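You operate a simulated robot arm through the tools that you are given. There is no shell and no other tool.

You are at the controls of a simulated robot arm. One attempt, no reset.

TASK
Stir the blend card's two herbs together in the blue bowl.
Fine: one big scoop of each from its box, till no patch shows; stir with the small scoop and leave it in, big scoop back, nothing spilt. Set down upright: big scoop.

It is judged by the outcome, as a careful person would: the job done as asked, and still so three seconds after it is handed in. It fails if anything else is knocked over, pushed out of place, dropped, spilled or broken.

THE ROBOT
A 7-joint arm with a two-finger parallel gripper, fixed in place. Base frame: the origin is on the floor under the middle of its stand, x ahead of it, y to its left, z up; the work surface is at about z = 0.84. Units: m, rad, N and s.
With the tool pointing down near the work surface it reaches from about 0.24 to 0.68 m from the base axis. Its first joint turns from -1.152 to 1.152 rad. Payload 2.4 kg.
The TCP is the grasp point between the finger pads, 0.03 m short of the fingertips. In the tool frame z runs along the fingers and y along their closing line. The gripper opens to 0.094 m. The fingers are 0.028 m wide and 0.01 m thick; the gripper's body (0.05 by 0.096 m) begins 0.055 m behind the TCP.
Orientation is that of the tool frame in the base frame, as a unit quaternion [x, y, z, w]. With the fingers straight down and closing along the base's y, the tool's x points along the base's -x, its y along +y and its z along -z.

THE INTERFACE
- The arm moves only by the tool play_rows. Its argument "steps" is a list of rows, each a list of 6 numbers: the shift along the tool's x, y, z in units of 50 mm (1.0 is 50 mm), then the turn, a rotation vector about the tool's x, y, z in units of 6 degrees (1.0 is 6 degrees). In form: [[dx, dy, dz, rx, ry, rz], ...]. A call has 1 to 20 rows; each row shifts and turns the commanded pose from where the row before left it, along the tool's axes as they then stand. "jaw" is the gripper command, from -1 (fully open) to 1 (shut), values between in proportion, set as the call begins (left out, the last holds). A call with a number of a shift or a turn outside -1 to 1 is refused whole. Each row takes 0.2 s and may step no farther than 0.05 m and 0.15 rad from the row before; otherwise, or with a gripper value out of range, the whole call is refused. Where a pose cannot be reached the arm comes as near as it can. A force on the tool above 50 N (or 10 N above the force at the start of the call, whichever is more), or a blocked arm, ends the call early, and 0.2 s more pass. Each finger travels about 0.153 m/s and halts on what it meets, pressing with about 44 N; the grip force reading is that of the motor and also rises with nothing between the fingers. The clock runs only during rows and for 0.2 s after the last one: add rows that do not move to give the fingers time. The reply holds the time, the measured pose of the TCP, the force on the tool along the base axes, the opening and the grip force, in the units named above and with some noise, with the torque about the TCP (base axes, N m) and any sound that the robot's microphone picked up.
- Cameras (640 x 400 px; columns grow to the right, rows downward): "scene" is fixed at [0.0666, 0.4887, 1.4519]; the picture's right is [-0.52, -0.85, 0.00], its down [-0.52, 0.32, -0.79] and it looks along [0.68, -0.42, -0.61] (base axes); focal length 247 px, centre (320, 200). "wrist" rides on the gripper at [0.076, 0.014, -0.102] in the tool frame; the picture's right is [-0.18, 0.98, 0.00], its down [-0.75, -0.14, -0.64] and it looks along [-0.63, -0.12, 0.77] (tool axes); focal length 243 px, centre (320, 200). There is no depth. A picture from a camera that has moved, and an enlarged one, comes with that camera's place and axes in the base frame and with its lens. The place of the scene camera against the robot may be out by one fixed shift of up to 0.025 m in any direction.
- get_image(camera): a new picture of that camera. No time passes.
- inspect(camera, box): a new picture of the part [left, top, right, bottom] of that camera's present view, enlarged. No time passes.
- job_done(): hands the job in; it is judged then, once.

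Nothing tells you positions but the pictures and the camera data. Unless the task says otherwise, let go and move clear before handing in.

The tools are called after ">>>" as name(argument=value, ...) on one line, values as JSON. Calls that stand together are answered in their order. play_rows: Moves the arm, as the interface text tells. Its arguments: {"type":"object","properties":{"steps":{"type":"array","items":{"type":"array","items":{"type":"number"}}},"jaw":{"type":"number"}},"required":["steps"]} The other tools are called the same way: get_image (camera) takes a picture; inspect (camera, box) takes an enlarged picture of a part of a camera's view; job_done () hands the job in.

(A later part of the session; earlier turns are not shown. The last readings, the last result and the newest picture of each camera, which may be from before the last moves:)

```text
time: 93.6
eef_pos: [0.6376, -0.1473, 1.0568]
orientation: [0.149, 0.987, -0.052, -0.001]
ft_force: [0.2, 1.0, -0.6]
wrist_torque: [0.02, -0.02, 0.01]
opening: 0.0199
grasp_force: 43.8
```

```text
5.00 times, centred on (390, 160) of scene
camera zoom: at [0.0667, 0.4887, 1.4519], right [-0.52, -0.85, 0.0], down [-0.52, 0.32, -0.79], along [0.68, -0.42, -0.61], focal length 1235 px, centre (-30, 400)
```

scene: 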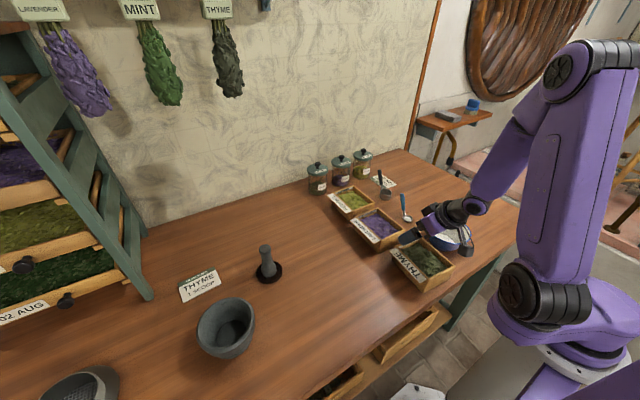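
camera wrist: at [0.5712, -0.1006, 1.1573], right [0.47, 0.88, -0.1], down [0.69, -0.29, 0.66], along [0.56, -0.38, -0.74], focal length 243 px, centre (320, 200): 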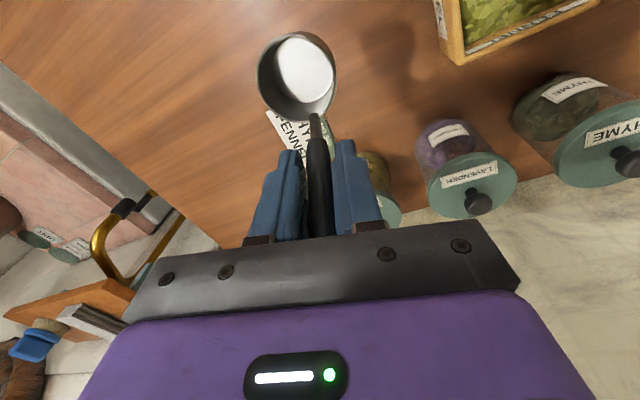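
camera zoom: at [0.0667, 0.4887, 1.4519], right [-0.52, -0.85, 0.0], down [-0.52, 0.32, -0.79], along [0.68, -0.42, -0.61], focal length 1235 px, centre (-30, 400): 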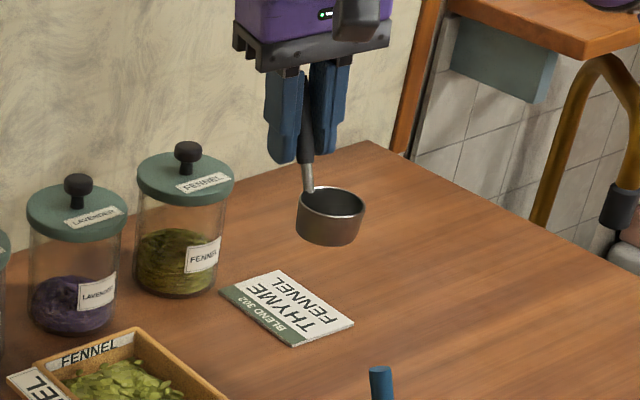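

>>> inspect(camera="scene", box=[365, 140, 415, 175])

>>> inspect(camera="wrist", box=[220, 10, 400, 150])

```text
11.43 times, centred on (390, 158) of scene
camera zoom: at [0.0667, 0.4887, 1.4519], right [-0.52, -0.85, 0.0], down [-0.52, 0.32, -0.79], along [0.68, -0.42, -0.61], focal length 2822 px, centre (-480, 686)
```

zoom: 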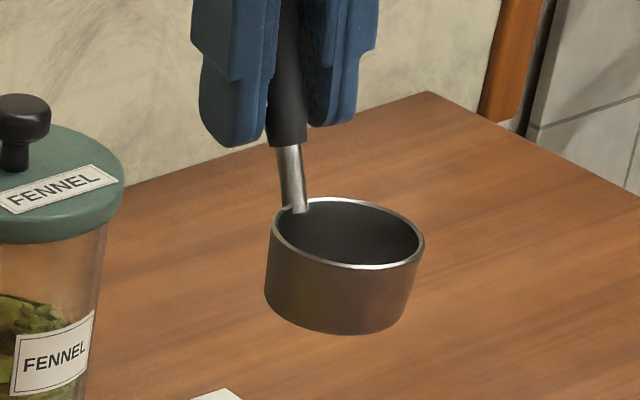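

```text
2.86 times, centred on (310, 80) of wrist
camera zoom: at [0.5712, -0.1006, 1.1573], right [0.47, 0.88, -0.1], down [0.69, -0.29, 0.66], along [0.56, -0.38, -0.74], focal length 693 px, centre (349, 543)
```

zoom: 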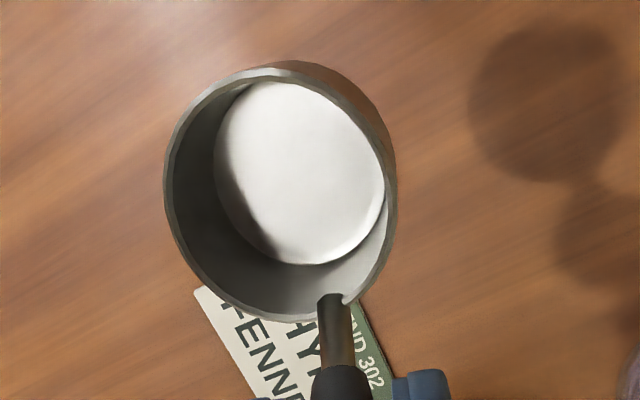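

The cup is level again and its offset matches the original. I'll descend toward the table at the original spot, stopping a few millimetres above.

>>> play_rows(steps=[[0.003, 0.016, 0.15, 0, 0, 0], [0.005, 0.0315, 0.305, 0, 0, 0], [0.005, 0.0315, 0.305, 0, 0, 0], [0.005, 0.0315, 0.305, 0, 0, 0], [0.005, 0.0315, 0.305, 0, 0, 0], [0.005, 0.0315, 0.305, 0, 0, 0], [0.005, 0.0315, 0.305, 0, 0, 0], [0.005, 0.0315, 0.305, 0, 0, 0], [0.005, 0.0315, 0.305, 0, 0, 0], [0.002, 0.016, 0.15, 0, 0, 0], [0, 0, 0, 0, 0, 0]])

>>> inspect(camera="scene", box=[360, 160, 420, 210])

>>> get_image(camera="wrist")

```text
time: 96.0
eef_pos: [0.6386, -0.1466, 0.9189]
orientation: [0.15, 0.987, -0.052, -0.001]
ft_force: [-0.1, 1.0, -0.8]
wrist_torque: [0.01, -0.05, -0.01]
opening: 0.0201
grasp_force: 44.0
```

```text
8.00 times, centred on (390, 185) of scene
camera zoom: at [0.0667, 0.4887, 1.4519], right [-0.52, -0.85, 0.0], down [-0.52, 0.32, -0.79], along [0.68, -0.42, -0.61], focal length 1976 px, centre (-240, 320)
```

zoom: 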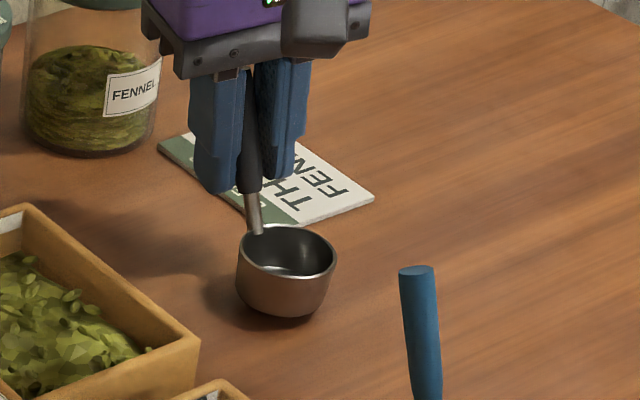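

```text
taken
camera wrist: at [0.5717, -0.1, 1.0195], right [0.46, 0.88, -0.1], down [0.69, -0.29, 0.66], along [0.56, -0.38, -0.74], focal length 243 px, centre (320, 200)
```

wrist: 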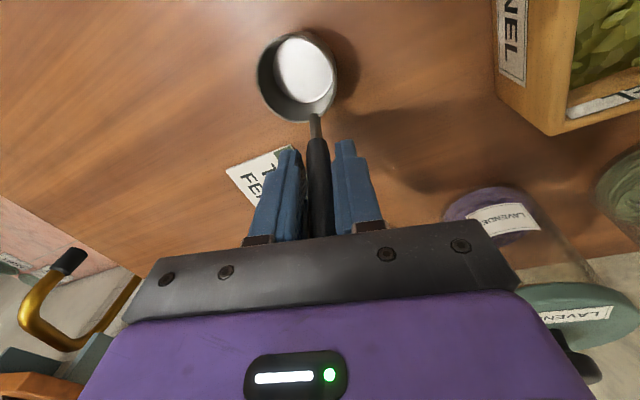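

The cup is about 5–6 mm above the table. I'll creep down and watch the force.

>>> play_rows(steps=[[-0.005, 0.0, 0.03, 0, 0, 0], [-0.005, 0.0, 0.03, 0, 0, 0], [-0.005, 0.0, 0.03, 0, 0, 0], [0, 0, 0, 0, 0, 0]])

>>> play_rows(steps=[[0, 0.0, 0.03, 0, 0, 0], [0, 0, 0, 0, 0, 0]])

>>> inspect(camera="scene", box=[360, 160, 420, 210])

```text
time: 97.0
eef_pos: [0.6397, -0.1477, 0.9151]
orientation: [0.149, 0.988, -0.051, 0.0]
ft_force: [-0.2, 0.3, -0.6]
wrist_torque: [0.01, -0.04, -0.03]
opening: 0.0203
grasp_force: 44.2
```

```text
time: 97.6
eef_pos: [0.6392, -0.147, 0.9143]
orientation: [0.149, 0.988, -0.051, 0.0]
ft_force: [0.4, 1.9, 7.4]
wrist_torque: [-0.06, 0.35, -0.08]
opening: 0.0201
grasp_force: 44.2
```

```text
8.00 times, centred on (390, 185) of scene
camera zoom: at [0.0665, 0.4888, 1.4519], right [-0.52, -0.85, 0.0], down [-0.52, 0.32, -0.79], along [0.68, -0.42, -0.61], focal length 1976 px, centre (-240, 320)
```

zoom: 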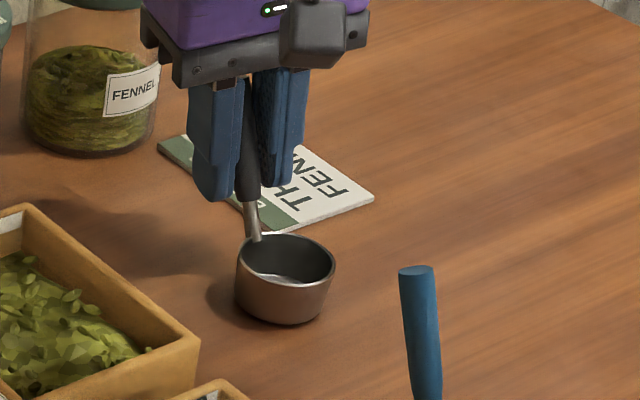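

The cup touched down at 7 N, within about 1 mm of its original spot. I'll ease off and release gently.

>>> play_rows(steps=[[0, 0, -0.01, 0, 0, 0], [0, 0, 0, 0, 0, 0]])

>>> play_rows(steps=[[0, 0, 0, 0, 0, 0], [0, 0, 0, 0, 0, 0]], jaw=0.3)

>>> play_rows(steps=[[0, 0, 0, 0, 0, 0], [0, 0, 0, 0, 0, 0], [0, 0, 0, 0, 0, 0]], jaw=-0.6)

>>> inspect(camera="scene", box=[360, 160, 420, 210])

>>> get_image(camera="wrist")

```text
time: 98.2
eef_pos: [0.6392, -0.1479, 0.9144]
orientation: [0.149, 0.988, -0.051, 0.0]
ft_force: [0.7, 0.8, 6.5]
wrist_torque: [0.01, 0.14, -0.02]
opening: 0.0202
grasp_force: 44.1
```

```text
time: 98.8
eef_pos: [0.6377, -0.1489, 0.914]
orientation: [0.149, 0.987, -0.051, -0.001]
ft_force: [0.0, -0.4, -0.1]
wrist_torque: [-0.02, -0.04, 0.0]
opening: 0.0331
grasp_force: 0.1
```

```text
time: 99.6
eef_pos: [0.6389, -0.1478, 0.9141]
orientation: [0.149, 0.987, -0.051, -0.001]
ft_force: [0.7, -0.8, 0.2]
wrist_torque: [0.02, 0.01, -0.01]
opening: 0.0749
grasp_force: 0.1
```

```text
8.00 times, centred on (390, 185) of scene
camera zoom: at [0.0666, 0.4887, 1.4519], right [-0.52, -0.85, 0.0], down [-0.52, 0.32, -0.79], along [0.68, -0.42, -0.61], focal length 1976 px, centre (-240, 320)
```

zoom: 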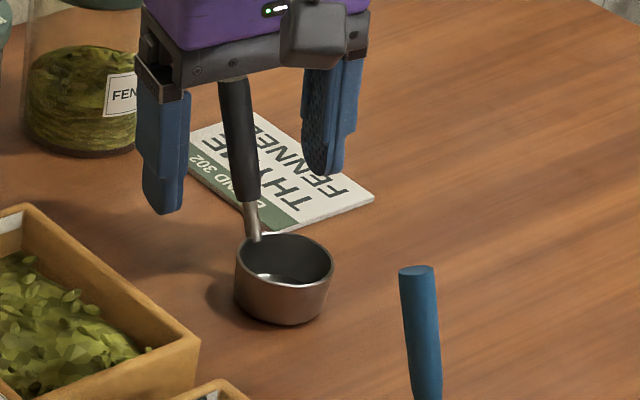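

```text
taken
camera wrist: at [0.5719, -0.1007, 1.0141], right [0.47, 0.88, -0.1], down [0.69, -0.29, 0.66], along [0.56, -0.38, -0.74], focal length 243 px, centre (320, 200)
```

wrist: 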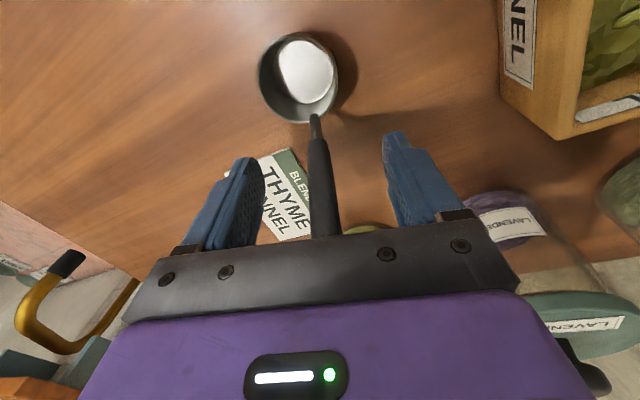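

The big scoop stands upright where it was. I'll retract straight up and go look at the small scoop.

>>> play_rows(steps=[[-0.005, -0.03, -0.3, 0, 0, 0], [-0.01, -0.062, -0.6, 0, 0, 0], [-0.014, -0.092, -0.9, 0, 0, 0], [-0.014, -0.092, -0.9, 0, 0, 0], [-0.006, -0.04, -0.4, 0, 0, 0], [0, 0, 0, -0.31, 0, -0.69], [0, 0, 0, -0.31, 0, -0.69], [0, 0, 0, -0.31, 0, -0.69], [0, 0, 0, 0, 0, 0]], jaw=-1)

>>> inspect(camera="scene", box=[340, 140, 440, 220])

```text
time: 101.6
eef_pos: [0.6396, -0.1479, 1.0719]
orientation: [0.041, 0.999, -0.002, 0.001]
ft_force: [-0.8, 0.7, -0.3]
wrist_torque: [0.02, -0.01, -0.02]
opening: 0.0941
grasp_force: 0.1
```

```text
5.00 times, centred on (390, 180) of scene
camera zoom: at [0.0666, 0.4887, 1.4519], right [-0.52, -0.85, 0.0], down [-0.52, 0.32, -0.79], along [0.68, -0.42, -0.61], focal length 1235 px, centre (-30, 300)
```

zoom: 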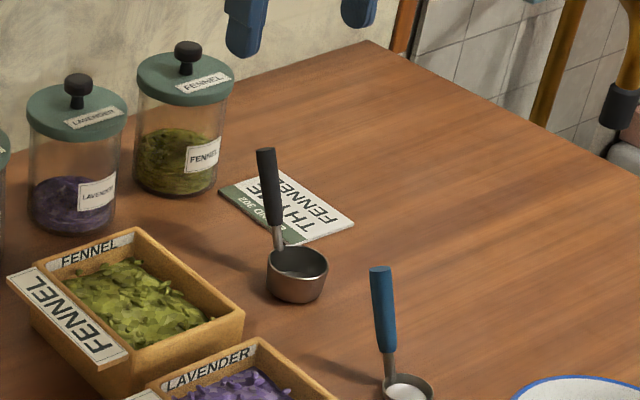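

The big scoop is back exactly where it was. Next is a close look at the small scoop.

>>> play_rows(steps=[[0.688, 0.076, 0, 0, 0, 0], [0.688, 0.076, 0, 0, 0, 0], [0.688, 0.076, 0, 0, 0, 0], [0.688, 0.076, 0, 0, 0, 0], [0.688, 0.076, 0, 0, 0, 0], [0, 0, 0, 0, 0, 0]])

>>> get_image(camera="wrist")

>>> inspect(camera="wrist", box=[240, 0, 400, 180])

>>> inspect(camera="scene", box=[380, 180, 440, 230])

```text
time: 103.0
eef_pos: [0.4673, -0.1146, 1.0686]
orientation: [0.041, 0.999, -0.003, 0.002]
ft_force: [0.3, -1.2, 0.2]
wrist_torque: [-0.02, 0.0, -0.03]
opening: 0.094
grasp_force: 0.0
```

```text
taken
camera wrist: at [0.3939, -0.0932, 1.1718], right [0.26, 0.96, 0.0], down [0.74, -0.2, 0.65], along [0.62, -0.17, -0.76], focal length 243 px, centre (320, 200)
```

wrist: 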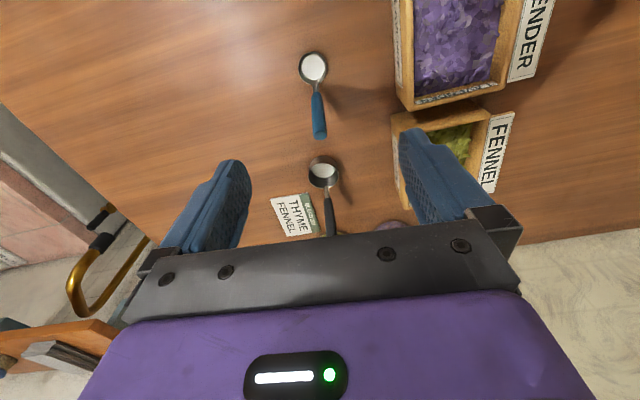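

```text
2.22 times, centred on (320, 90) of wrist
camera zoom: at [0.3939, -0.0932, 1.1718], right [0.26, 0.96, 0.0], down [0.74, -0.2, 0.65], along [0.62, -0.17, -0.76], focal length 539 px, centre (320, 444)
```

zoom: 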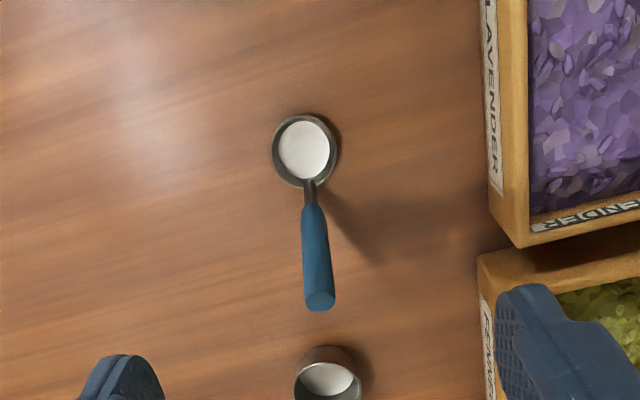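

```text
8.00 times, centred on (410, 205) of scene
camera zoom: at [0.0666, 0.4887, 1.4519], right [-0.52, -0.85, 0.0], down [-0.52, 0.32, -0.79], along [0.68, -0.42, -0.61], focal length 1976 px, centre (-400, 160)
```

zoom: 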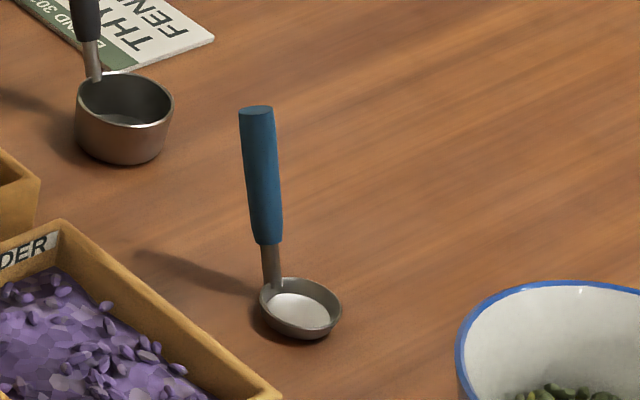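

The small scoop's handle runs from about (0.469, -0.119, 0.858) to (0.499, -0.122, 0.935). I'll tilt the gripper about 21° so the fingers align with that handle, which also keeps them clear of the bowl wall later.

>>> play_rows(steps=[[-0.592, -0.035, 0.385, 0, 0, 0], [-0.592, -0.035, 0.385, 0, 0, 0], [0, 0, 0, 0, 1, 0], [0, 0, 0, 0, 1, 0], [0, 0, 0, 0, 1, 0], [0, 0, 0, 0, 0.5, 0], [0, 0, 0, 0, 0, 0]])

>>> get_image(camera="wrist")

>>> inspect(camera="wrist", box=[230, 60, 410, 240])

>>> inspect(camera="scene", box=[360, 140, 440, 230])

```text
time: 104.6
eef_pos: [0.5291, -0.1247, 1.0315]
orientation: [0.041, 0.983, 0.005, -0.181]
ft_force: [-0.4, -0.2, -0.2]
wrist_torque: [-0.04, 0.01, -0.01]
opening: 0.0938
grasp_force: 0.0
```

```text
taken
camera wrist: at [0.4952, -0.1054, 1.1547], right [0.25, 0.97, -0.07], down [0.92, -0.22, 0.33], along [0.3, -0.15, -0.94], focal length 243 px, centre (320, 200)
```

wrist: 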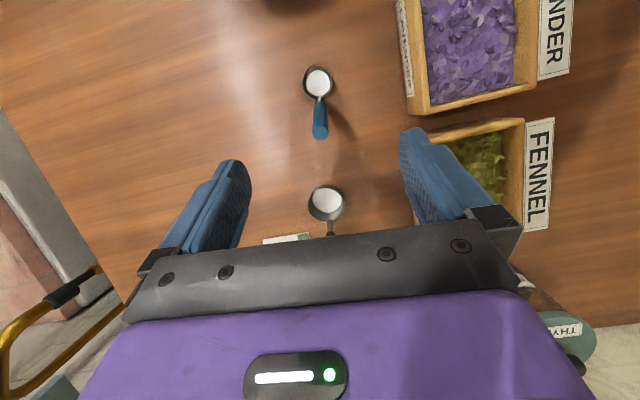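

```text
2.22 times, centred on (320, 150) of wrist
camera zoom: at [0.4952, -0.1054, 1.1547], right [0.25, 0.97, -0.07], down [0.92, -0.22, 0.33], along [0.3, -0.15, -0.94], focal length 539 px, centre (320, 311)
```

zoom: 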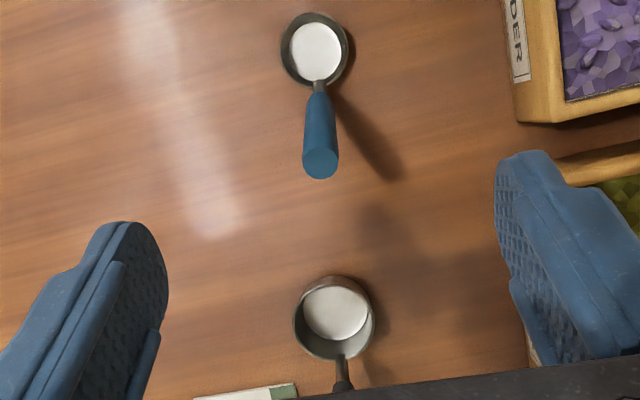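

```text
4.44 times, centred on (400, 185) of scene
camera zoom: at [0.0666, 0.4887, 1.4519], right [-0.52, -0.85, 0.0], down [-0.52, 0.32, -0.79], along [0.68, -0.42, -0.61], focal length 1098 px, centre (-36, 267)
```

zoom: 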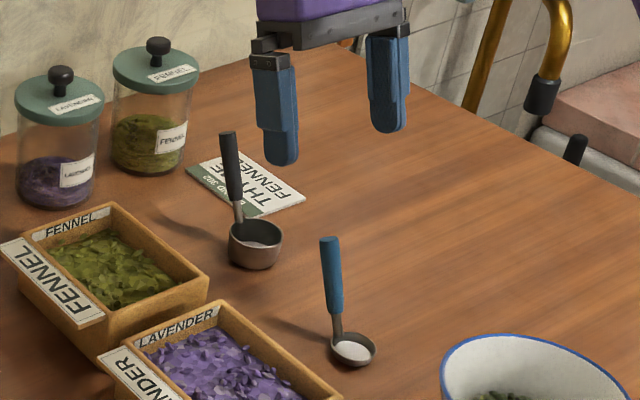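

Refined from two close views: the small handle's end is at about (0.508, -0.124, 0.918), tilted about 27° from vertical. I'll tilt 6° more and move to a pre-grasp point on the handle's axis.

>>> play_rows(steps=[[0, 0, 0, 0, 1, 0], [-0.308, -0.01, 0.505, 0, 0, 0], [-0.308, -0.01, 0.505, 0, 0, 0], [0, 0, 0, 0, 0, 0]])

>>> inspect(camera="wrist", box=[220, 60, 420, 240])

>>> inspect(camera="scene", box=[370, 150, 450, 230])

```text
time: 105.6
eef_pos: [0.5334, -0.1238, 0.9724]
orientation: [0.041, 0.972, 0.007, -0.231]
ft_force: [-0.2, -0.3, -0.4]
wrist_torque: [0.04, 0.01, 0.02]
opening: 0.0939
grasp_force: 0.1
```

```text
2.22 times, centred on (320, 150) of wrist
camera zoom: at [0.5124, -0.1078, 1.0982], right [0.24, 0.97, -0.09], down [0.95, -0.22, 0.23], along [0.21, -0.14, -0.97], focal length 539 px, centre (320, 311)
```

zoom: 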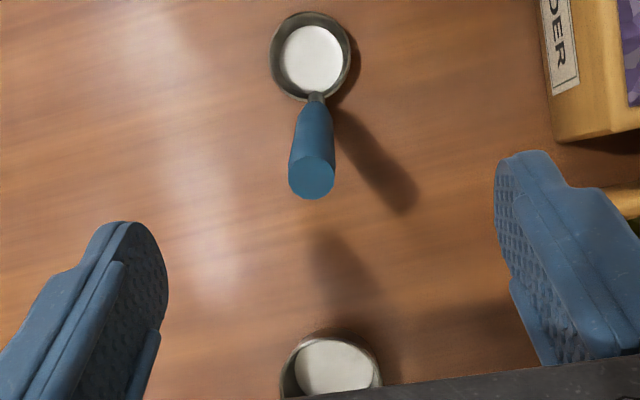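

```text
5.00 times, centred on (410, 190) of scene
camera zoom: at [0.0666, 0.4887, 1.4519], right [-0.52, -0.85, 0.0], down [-0.52, 0.32, -0.79], along [0.68, -0.42, -0.61], focal length 1235 px, centre (-130, 250)
```

zoom: 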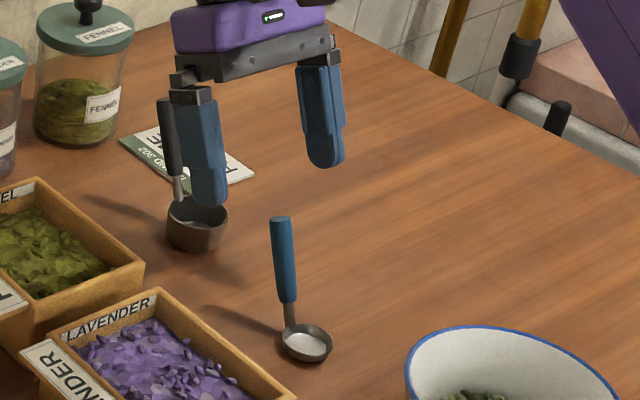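

The handle end is confirmed at (0.508, -0.125, 0.918). I'll advance along the handle axis so the fingers straddle it.

>>> play_rows(steps=[[0, -0.053, 0.1, 0, 0, 0], [0, 0, 0.375, 0, 0, 0], [0, 0, 0.375, 0, 0, 0], [0, 0, 0.375, 0, 0, 0], [0, 0, 0.37, 0, 0, 0], [0, 0, 0, 0, 0, 0]])

>>> inspect(camera="wrist", box=[220, 60, 420, 240])

>>> inspect(camera="scene", box=[370, 160, 440, 230])

```text
time: 107.0
eef_pos: [0.4965, -0.1258, 0.9015]
orientation: [0.041, 0.972, 0.006, -0.233]
ft_force: [0.7, 0.4, -0.3]
wrist_torque: [0.02, 0.04, 0.01]
opening: 0.0939
grasp_force: 0.1
```

```text
2.22 times, centred on (320, 150) of wrist
camera zoom: at [0.476, -0.1082, 1.0274], right [0.24, 0.97, -0.09], down [0.95, -0.22, 0.23], along [0.21, -0.14, -0.97], focal length 539 px, centre (320, 311)
```

zoom: 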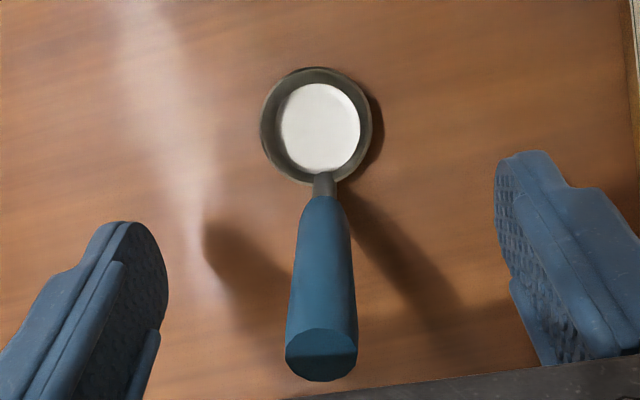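

```text
5.71 times, centred on (405, 195) of scene
camera zoom: at [0.0666, 0.4887, 1.4519], right [-0.52, -0.85, 0.0], down [-0.52, 0.32, -0.79], along [0.68, -0.42, -0.61], focal length 1411 px, centre (-166, 229)
```

zoom: 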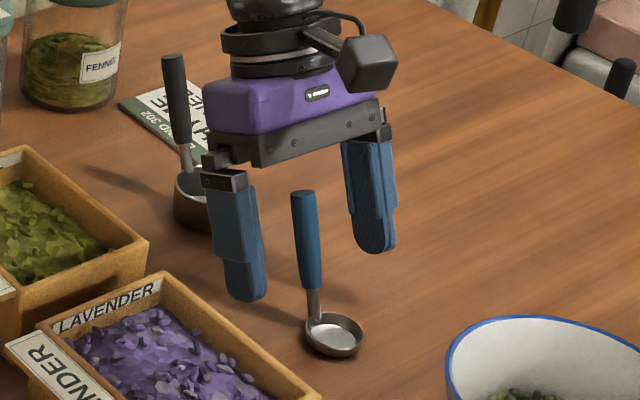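

Handle centred between the fingers. Closing on it.

>>> play_rows(steps=[[0, 0, 0, 0, 0, 0], [0, 0, 0, 0, 0, 0], [0, 0, 0, 0, 0, 0], [0, 0, 0, 0, 0, 0]], jaw=1)

>>> play_rows(steps=[[0.023, 0, -0.045, 0, 0, 0], [0.023, 0, -0.045, 0, 0, 0], [0.045, 0, -0.09, 0, 0, 0], [0, 0, 0, 0, 0, 0]])

>>> inspect(camera="wrist", box=[220, 60, 420, 240])

>>> inspect(camera="scene", box=[370, 160, 440, 230])

```text
time: 108.0
eef_pos: [0.4965, -0.1255, 0.901]
orientation: [0.041, 0.972, 0.008, -0.232]
ft_force: [-1.2, 0.4, -0.1]
wrist_torque: [0.0, -0.02, 0.0]
opening: 0.0164
grasp_force: 44.1
```

```text
time: 109.0
eef_pos: [0.4959, -0.1241, 0.912]
orientation: [0.042, 0.972, 0.008, -0.231]
ft_force: [0.8, 0.3, -0.1]
wrist_torque: [0.02, -0.06, -0.06]
opening: 0.0165
grasp_force: 44.0
```

```text
2.22 times, centred on (320, 150) of wrist
camera zoom: at [0.476, -0.1081, 1.0375], right [0.24, 0.97, -0.09], down [0.95, -0.22, 0.23], along [0.21, -0.14, -0.97], focal length 539 px, centre (320, 311)
```

zoom: 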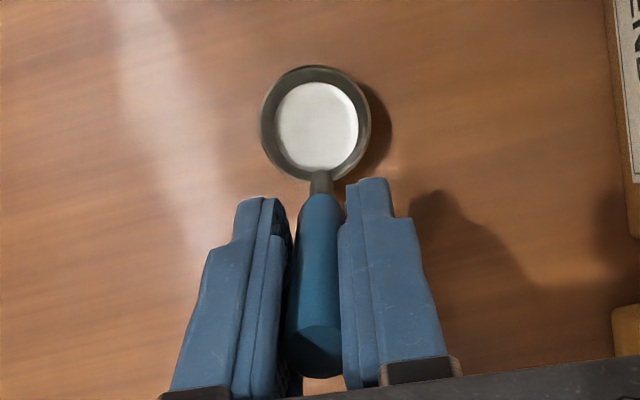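

```text
5.71 times, centred on (405, 195) of scene
camera zoom: at [0.0667, 0.4887, 1.4519], right [-0.52, -0.85, 0.0], down [-0.52, 0.32, -0.79], along [0.68, -0.42, -0.61], focal length 1411 px, centre (-166, 229)
```

zoom: 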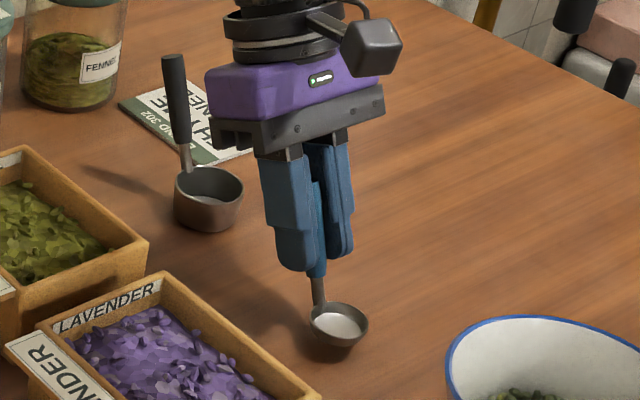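

The small scoop is held level. I'll lift it and carry it over the bowl.

>>> play_rows(steps=[[0.07, 0, -0.134, 0, 0, 0], [0.135, 0, -0.268, 0, 0, 0], [0.135, 0, -0.268, 0, 0, 0], [0.135, 0, -0.268, 0, 0, 0], [0.135, 0, -0.268, 0, 0, 0], [0.135, 0, -0.268, 0, 0, 0], [0.135, 0, -0.268, 0, 0, 0], [0.07, 0, -0.134, 0, 0, 0], [0, 0, 0, 0, 0, 0]])

>>> play_rows(steps=[[0.107, -0.021, 0.054, 0, 0, 0], [0.214, -0.043, 0.108, 0, 0, 0], [0.286, -0.057, 0.144, 0, 0, 0], [0.357, -0.071, 0.18, 0, 0, 0], [0.357, -0.071, 0.18, 0, 0, 0], [0.357, -0.071, 0.18, 0, 0, 0], [0.357, -0.071, 0.18, 0, 0, 0], [0.286, -0.057, 0.144, 0, 0, 0], [0.214, -0.043, 0.108, 0, 0, 0], [0.107, -0.021, 0.054, 0, 0, 0], [0, 0, 0, 0, 0, 0]])

>>> get_image(camera="wrist")

>>> inspect(camera="wrist", box=[220, 0, 420, 160])

>>> inspect(camera="scene", box=[380, 140, 520, 280])

```text
time: 111.0
eef_pos: [0.4957, -0.125, 1.0175]
orientation: [0.04, 0.972, 0.007, -0.231]
ft_force: [0.1, 0.7, 0.5]
wrist_torque: [0.02, -0.02, 0.01]
opening: 0.0167
grasp_force: 44.3
```

```text
time: 113.4
eef_pos: [0.347, -0.1389, 1.0164]
orientation: [0.04, 0.972, 0.007, -0.232]
ft_force: [-0.6, -0.5, -0.2]
wrist_torque: [-0.02, 0.01, -0.01]
opening: 0.0162
grasp_force: 43.8
```

```text
taken
camera wrist: at [0.3266, -0.1214, 1.1429], right [0.24, 0.97, -0.09], down [0.95, -0.22, 0.23], along [0.21, -0.14, -0.97], focal length 243 px, centre (320, 200)
```

wrist: 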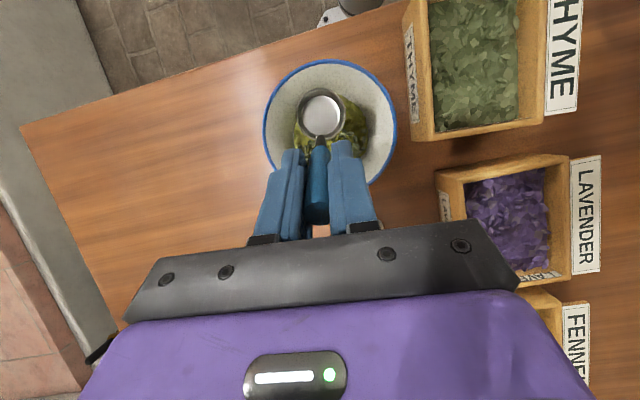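

```text
2.50 times, centred on (320, 80) of wrist
camera zoom: at [0.3266, -0.1214, 1.1429], right [0.24, 0.97, -0.09], down [0.95, -0.22, 0.23], along [0.21, -0.14, -0.97], focal length 606 px, centre (320, 500)
```

zoom: 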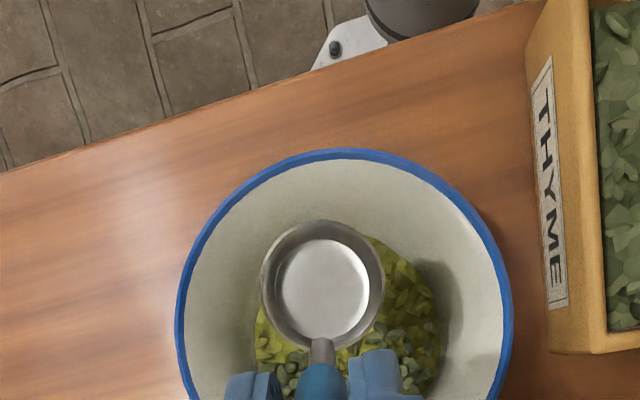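

```text
2.86 times, centred on (450, 210) of scene
camera zoom: at [0.0666, 0.4887, 1.4519], right [-0.52, -0.85, 0.0], down [-0.52, 0.32, -0.79], along [0.68, -0.42, -0.61], focal length 706 px, centre (-51, 171)
```

zoom: 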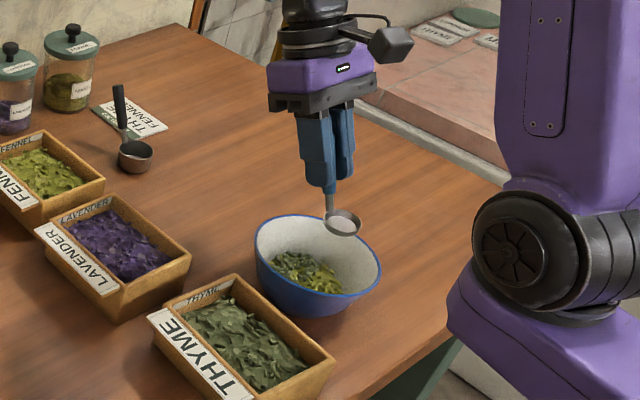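

The cup sits about 8 mm robot-side of the bowl's centre, where the fingers have clearance to the wall. I'll lower it straight down into the bowl in two steps.

>>> play_rows(steps=[[-0.06, 0, 0.12, 0, 0, 0], [-0.121, 0, 0.241, 0, 0, 0], [-0.121, 0, 0.241, 0, 0, 0], [-0.121, 0, 0.241, 0, 0, 0], [-0.121, 0, 0.241, 0, 0, 0], [-0.121, 0, 0.241, 0, 0, 0], [0, 0, 0, 0, 0, 0]])

>>> inspect(camera="wrist", box=[180, 0, 440, 180])

>>> inspect(camera="scene", box=[400, 180, 500, 270])

```text
time: 115.0
eef_pos: [0.3463, -0.1372, 0.9426]
orientation: [0.041, 0.972, 0.007, -0.233]
ft_force: [0.2, 0.5, -0.2]
wrist_torque: [0.04, -0.01, 0.02]
opening: 0.0164
grasp_force: 43.8
```

```text
2.22 times, centred on (310, 90) of wrist
camera zoom: at [0.3264, -0.1213, 1.069], right [0.24, 0.97, -0.09], down [0.95, -0.22, 0.23], along [0.21, -0.14, -0.97], focal length 539 px, centre (342, 444)
```

zoom: 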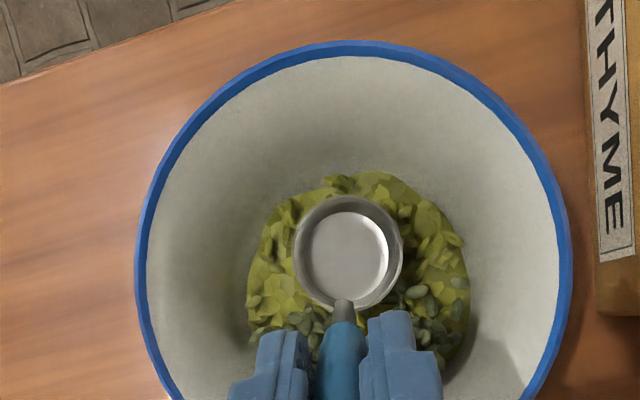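

```text
4.44 times, centred on (450, 225) of scene
camera zoom: at [0.0667, 0.4887, 1.4519], right [-0.52, -0.85, 0.0], down [-0.52, 0.32, -0.79], along [0.68, -0.42, -0.61], focal length 1098 px, centre (-258, 89)
```

zoom: 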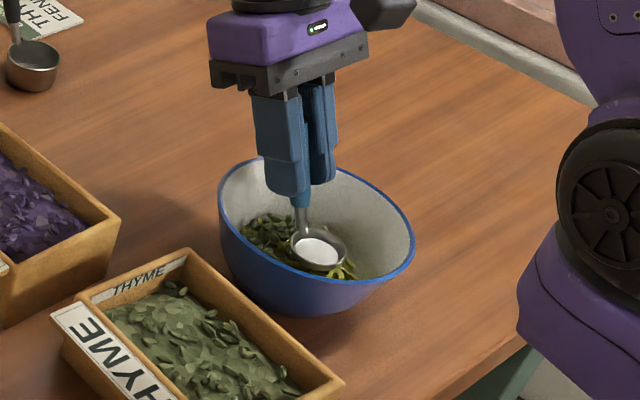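

Clear on all sides. Lowering into the herbs.

>>> play_rows(steps=[[-0.0925, 0, 0.184, 0, 0, 0], [-0.0925, 0, 0.184, 0, 0, 0], [-0.036, 0, 0.072, 0, 0, 0], [0, 0, 0, 0, 0, 0]])

>>> inspect(camera="wrist", box=[180, 0, 440, 180])

>>> inspect(camera="scene", box=[400, 180, 500, 270])

```text
time: 116.0
eef_pos: [0.3468, -0.1387, 0.9174]
orientation: [0.041, 0.972, 0.007, -0.232]
ft_force: [-0.2, -0.9, 0.1]
wrist_torque: [-0.04, -0.04, 0.0]
opening: 0.0161
grasp_force: 44.1
```

```text
2.22 times, centred on (310, 90) of wrist
camera zoom: at [0.3261, -0.1217, 1.0442], right [0.24, 0.97, -0.09], down [0.95, -0.22, 0.23], along [0.21, -0.14, -0.97], focal length 539 px, centre (342, 444)
```

zoom: 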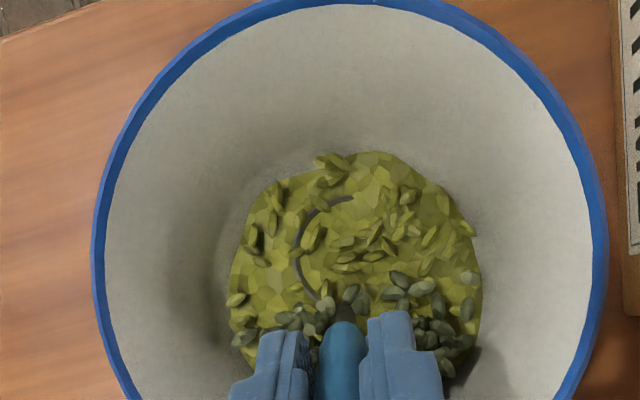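

```text
4.44 times, centred on (450, 225) of scene
camera zoom: at [0.0667, 0.4887, 1.4519], right [-0.52, -0.85, 0.0], down [-0.52, 0.32, -0.79], along [0.68, -0.42, -0.61], focal length 1098 px, centre (-258, 89)
```

zoom: 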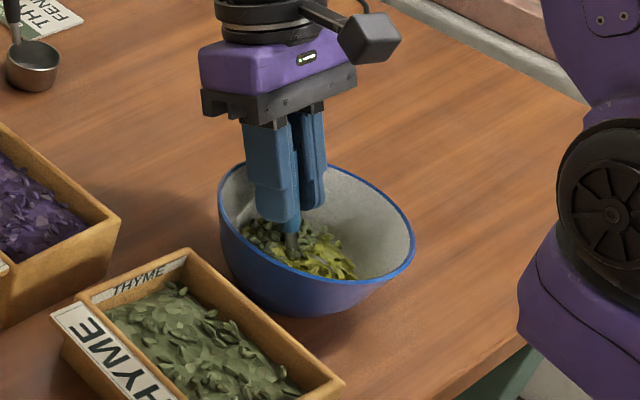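

The cup is buried in the herbs with no contact on the bowl. I'll shift slightly toward the robot and make one careful stirring circle of 11 mm radius.

>>> play_rows(steps=[[0.126, 0.008, 0.064, 0, 0, 0], [0.126, 0.008, 0.063, 0, 0, 0], [-0.0343, -0.1072, -0.0173, 0, 0, 0], [-0.0777, -0.0736, -0.0391, 0, 0, 0], [-0.1001, -0.0202, -0.0504, 0, 0, 0], [-0.0958, 0.0384, -0.0482, 0, 0, 0], [-0.0658, 0.087, -0.0331, 0, 0, 0], [-0.018, 0.1121, -0.0091, 0, 0, 0], [0.0343, 0.1072, 0.0173, 0, 0, 0], [0.0777, 0.0736, 0.0391, 0, 0, 0], [0.1001, 0.0202, 0.0504, 0, 0, 0], [0.0958, -0.0384, 0.0482, 0, 0, 0], [0.0658, -0.087, 0.0331, 0, 0, 0], [0.018, -0.1121, 0.0091, 0, 0, 0], [0, 0, 0, 0, 0, 0]])

>>> inspect(camera="wrist", box=[180, 0, 440, 180])

>>> inspect(camera="scene", box=[400, 180, 500, 270])

```text
time: 119.2
eef_pos: [0.3321, -0.1371, 0.9191]
orientation: [0.041, 0.972, 0.007, -0.232]
ft_force: [1.9, 0.3, 0.7]
wrist_torque: [0.06, -0.09, 0.02]
opening: 0.0159
grasp_force: 43.9
```

```text
2.22 times, centred on (310, 90) of wrist
camera zoom: at [0.3119, -0.12, 1.0448], right [0.24, 0.97, -0.09], down [0.95, -0.22, 0.23], along [0.21, -0.14, -0.97], focal length 539 px, centre (342, 444)
```

zoom: 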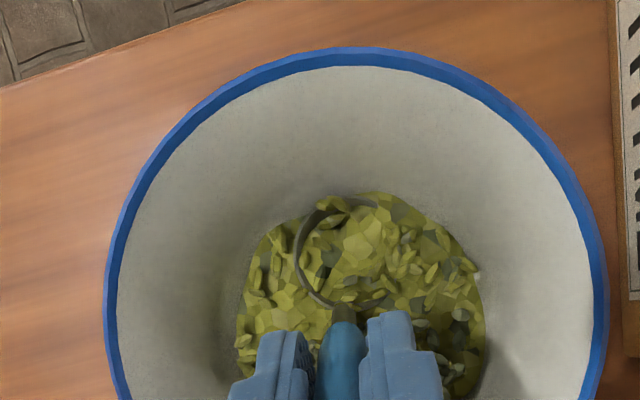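

```text
4.44 times, centred on (450, 225) of scene
camera zoom: at [0.0667, 0.4887, 1.4519], right [-0.52, -0.85, 0.0], down [-0.52, 0.32, -0.79], along [0.68, -0.42, -0.61], focal length 1098 px, centre (-258, 89)
```

zoom: 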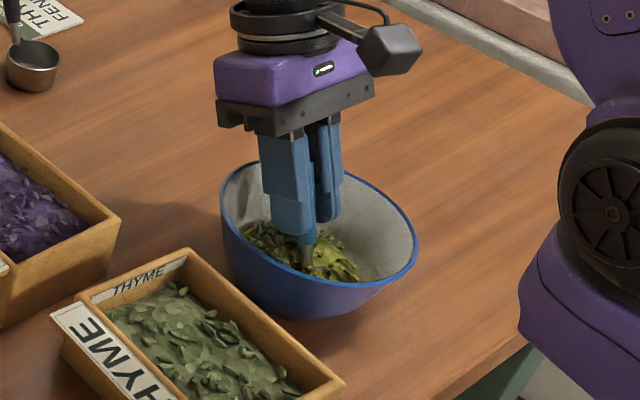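

One circle already blended much of it, but the cup lightly touched the near wall and the bowl shifted about 2–3 mm. I'll move off the wall and use a smaller, better-centred circle.

>>> play_rows(steps=[[-0.061, 0.025, -0.008, 0, 0, 0], [-0.0281, -0.0877, -0.0142, 0, 0, 0], [-0.0636, -0.0602, -0.032, 0, 0, 0], [-0.0819, -0.0165, -0.0412, 0, 0, 0], [-0.0784, 0.0314, -0.0394, 0, 0, 0], [-0.0538, 0.0712, -0.0271, 0, 0, 0], [-0.0147, 0.0917, -0.0074, 0, 0, 0], [0.0281, 0.0877, 0.0142, 0, 0, 0], [0.0636, 0.0602, 0.032, 0, 0, 0], [0.0819, 0.0165, 0.0412, 0, 0, 0], [0.0784, -0.0314, 0.0394, 0, 0, 0], [0.0538, -0.0712, 0.0271, 0, 0, 0], [0.0147, -0.0917, 0.0074, 0, 0, 0], [0, 0, 0, 0, 0, 0]])

>>> inspect(camera="wrist", box=[180, 0, 440, 180])

>>> inspect(camera="scene", box=[400, 180, 500, 270])

```text
time: 122.2
eef_pos: [0.3342, -0.1369, 0.918]
orientation: [0.042, 0.972, 0.007, -0.232]
ft_force: [0.3, -0.7, -1.2]
wrist_torque: [0.01, 0.02, 0.0]
opening: 0.0161
grasp_force: 44.1
```

```text
2.22 times, centred on (310, 90) of wrist
camera zoom: at [0.3145, -0.119, 1.0439], right [0.24, 0.97, -0.09], down [0.95, -0.22, 0.23], along [0.21, -0.14, -0.97], focal length 539 px, centre (342, 444)
```

zoom: 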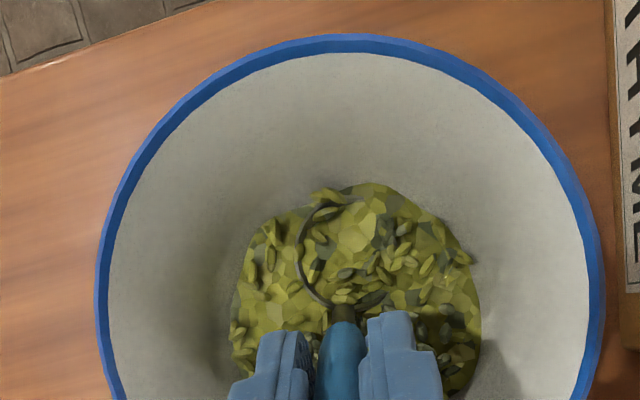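

```text
4.44 times, centred on (450, 225) of scene
camera zoom: at [0.0666, 0.4887, 1.4519], right [-0.52, -0.85, 0.0], down [-0.52, 0.32, -0.79], along [0.68, -0.42, -0.61], focal length 1098 px, centre (-258, 89)
```

zoom: 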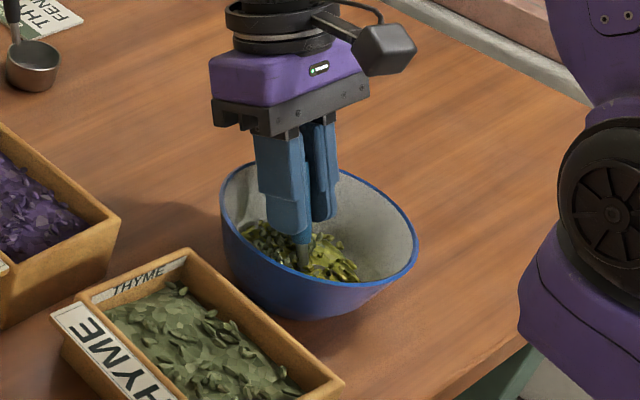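

The bowl stayed put this time. Some patches remain on the far side, under the fingers. I'll lift slightly and straighten the wrist so the handle is near vertical, which lets the cup reach the whole floor without the fingers nearing the wall.

>>> play_rows(steps=[[0.09, 0, -0.179, 0, 0, 0], [0.09, 0, -0.179, 0, 0, 0], [0, 0, 0, 0, -1, 0], [0, 0, 0, 0, -1, 0], [0, 0, 0, 0, -1, 0], [0, 0, 0, 0, -1, 0], [0, 0, 0, 0, 0, 0]])

>>> inspect(camera="wrist", box=[180, 0, 440, 180])

>>> inspect(camera="scene", box=[400, 180, 500, 270])

```text
time: 123.8
eef_pos: [0.3362, -0.1355, 0.9372]
orientation: [0.041, 0.999, -0.002, -0.025]
ft_force: [-0.4, -0.3, -0.5]
wrist_torque: [-0.03, -0.02, 0.01]
opening: 0.016
grasp_force: 44.4
```

```text
2.22 times, centred on (310, 90) of wrist
camera zoom: at [0.2656, -0.1149, 1.0436], right [0.26, 0.96, -0.01], down [0.77, -0.2, 0.61], along [0.58, -0.17, -0.8], focal length 539 px, centre (342, 444)
```

zoom: 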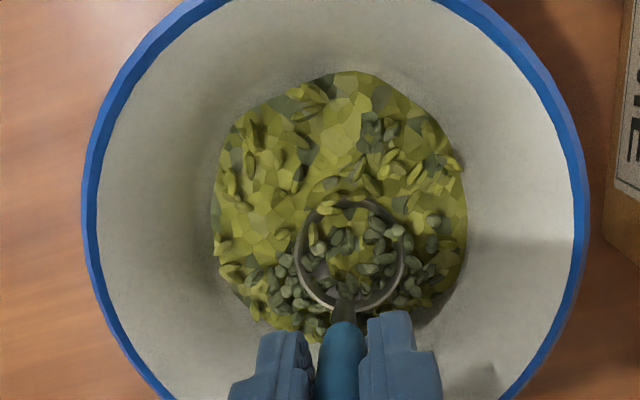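

```text
4.44 times, centred on (450, 225) of scene
camera zoom: at [0.0666, 0.4887, 1.4519], right [-0.52, -0.85, 0.0], down [-0.52, 0.32, -0.79], along [0.68, -0.42, -0.61], focal length 1098 px, centre (-258, 89)
```

zoom: 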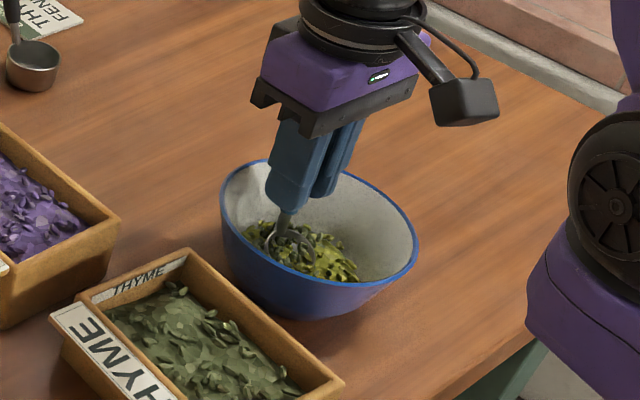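

Now the far-side thyme patch is visible and the cup can reach it. I'll lower again and make a wider circle of 16 mm radius, centred in the bowl.

>>> play_rows(steps=[[-0.066, 0.005, 0.067, 0, 0, 0], [-0.066, 0.005, 0.067, 0, 0, 0], [0.0558, 0.1559, 0.0028, 0, 0, 0], [0.1263, 0.1071, 0.0064, 0, 0, 0], [0.1628, 0.0294, 0.0082, 0, 0, 0], [0.1557, -0.0559, 0.0079, 0, 0, 0], [0.1069, -0.1265, 0.0054, 0, 0, 0], [0.0294, -0.163, 0.0015, 0, 0, 0], [-0.0558, -0.1559, -0.0028, 0, 0, 0], [-0.1263, -0.1071, -0.0064, 0, 0, 0], [-0.1628, -0.0294, -0.0082, 0, 0, 0], [-0.1557, 0.0559, -0.0079, 0, 0, 0], [-0.1069, 0.1265, -0.0054, 0, 0, 0], [-0.0294, 0.163, -0.0015, 0, 0, 0], [0, 0, 0, 0, 0, 0]])

>>> inspect(camera="wrist", box=[180, 0, 440, 180])

>>> inspect(camera="scene", box=[400, 180, 500, 270])

```text
time: 127.0
eef_pos: [0.3434, -0.1355, 0.9303]
orientation: [0.041, 0.999, -0.002, -0.025]
ft_force: [0.4, 0.2, -0.5]
wrist_torque: [-0.01, -0.01, 0.01]
opening: 0.016
grasp_force: 44.0
```

```text
2.22 times, centred on (310, 90) of wrist
camera zoom: at [0.2723, -0.1148, 1.0368], right [0.26, 0.96, -0.01], down [0.77, -0.2, 0.6], along [0.58, -0.17, -0.8], focal length 539 px, centre (342, 444)
```

zoom: 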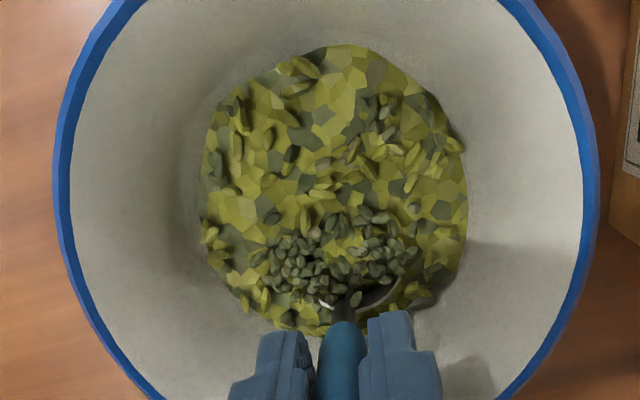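

```text
4.44 times, centred on (450, 225) of scene
camera zoom: at [0.0666, 0.4887, 1.4519], right [-0.52, -0.85, 0.0], down [-0.52, 0.32, -0.79], along [0.68, -0.42, -0.61], focal length 1098 px, centre (-258, 89)
```

zoom: 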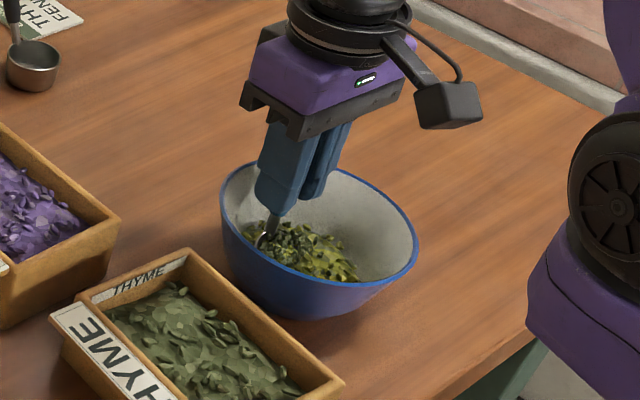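

Mixing is progressing and the bowl is still. I'll do three more revolutions.

>>> play_rows(steps=[[0.0558, 0.1559, 0.0028, 0, 0, 0], [0.1263, 0.1071, 0.0064, 0, 0, 0], [0.1628, 0.0294, 0.0082, 0, 0, 0], [0.1557, -0.0559, 0.0079, 0, 0, 0], [0.1069, -0.1265, 0.0054, 0, 0, 0], [0.0294, -0.163, 0.0015, 0, 0, 0], [-0.0558, -0.1559, -0.0028, 0, 0, 0], [-0.1263, -0.1071, -0.0064, 0, 0, 0], [-0.1628, -0.0294, -0.0082, 0, 0, 0], [-0.1557, 0.0559, -0.0079, 0, 0, 0], [-0.1069, 0.1265, -0.0054, 0, 0, 0], [-0.0294, 0.163, -0.0015, 0, 0, 0], [0.0558, 0.1559, 0.0028, 0, 0, 0], [0.1263, 0.1071, 0.0064, 0, 0, 0], [0.1628, 0.0294, 0.0082, 0, 0, 0], [0.1557, -0.0559, 0.0079, 0, 0, 0], [0.1069, -0.1265, 0.0054, 0, 0, 0], [0.0294, -0.163, 0.0015, 0, 0, 0]])

>>> play_rows(steps=[[-0.0558, -0.1559, -0.0028, 0, 0, 0], [-0.1263, -0.1071, -0.0064, 0, 0, 0], [-0.1628, -0.0294, -0.0082, 0, 0, 0], [-0.1557, 0.0559, -0.0079, 0, 0, 0], [-0.1069, 0.1265, -0.0054, 0, 0, 0], [-0.0294, 0.163, -0.0015, 0, 0, 0], [0.0558, 0.1559, 0.0028, 0, 0, 0], [0.1263, 0.1071, 0.0064, 0, 0, 0], [0.1628, 0.0294, 0.0082, 0, 0, 0], [0.1557, -0.0559, 0.0079, 0, 0, 0], [0.1069, -0.1265, 0.0054, 0, 0, 0], [0.0294, -0.163, 0.0015, 0, 0, 0], [-0.0558, -0.1559, -0.0028, 0, 0, 0], [-0.1263, -0.1071, -0.0064, 0, 0, 0], [-0.1628, -0.0294, -0.0082, 0, 0, 0], [-0.1557, 0.0559, -0.0079, 0, 0, 0], [-0.1069, 0.1265, -0.0054, 0, 0, 0], [-0.0294, 0.163, -0.0015, 0, 0, 0]])

>>> inspect(camera="wrist", box=[180, 0, 440, 180])

>>> inspect(camera="scene", box=[400, 180, 500, 270])

```text
time: 130.8
eef_pos: [0.3093, -0.1375, 0.9301]
orientation: [0.041, 0.999, -0.001, -0.024]
ft_force: [0.2, 0.2, 0.2]
wrist_torque: [0.02, -0.06, 0.0]
opening: 0.0162
grasp_force: 44.3
```

```text
time: 134.6
eef_pos: [0.3422, -0.1355, 0.9307]
orientation: [0.041, 0.999, -0.001, -0.026]
ft_force: [-0.2, -0.1, -0.8]
wrist_torque: [-0.02, -0.02, 0.01]
opening: 0.0161
grasp_force: 44.6
```

```text
2.22 times, centred on (310, 90) of wrist
camera zoom: at [0.2723, -0.1146, 1.037], right [0.26, 0.96, -0.01], down [0.77, -0.2, 0.6], along [0.58, -0.17, -0.8], focal length 539 px, centre (342, 444)
```

zoom: 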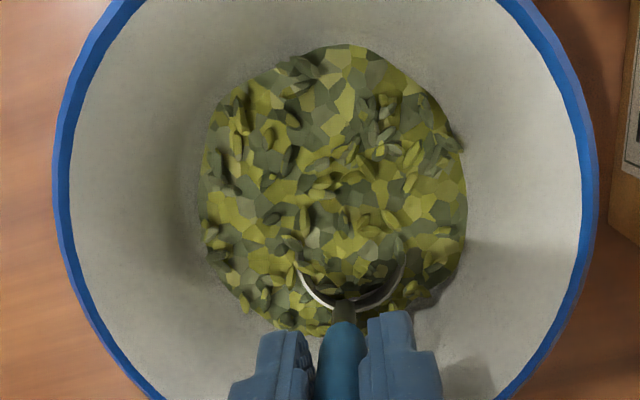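

```text
4.44 times, centred on (450, 225) of scene
camera zoom: at [0.0667, 0.4887, 1.4519], right [-0.52, -0.85, 0.0], down [-0.52, 0.32, -0.79], along [0.68, -0.42, -0.61], focal length 1098 px, centre (-258, 89)
```

zoom: 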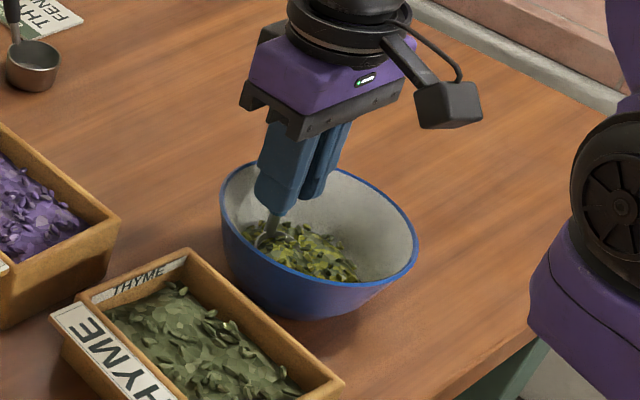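

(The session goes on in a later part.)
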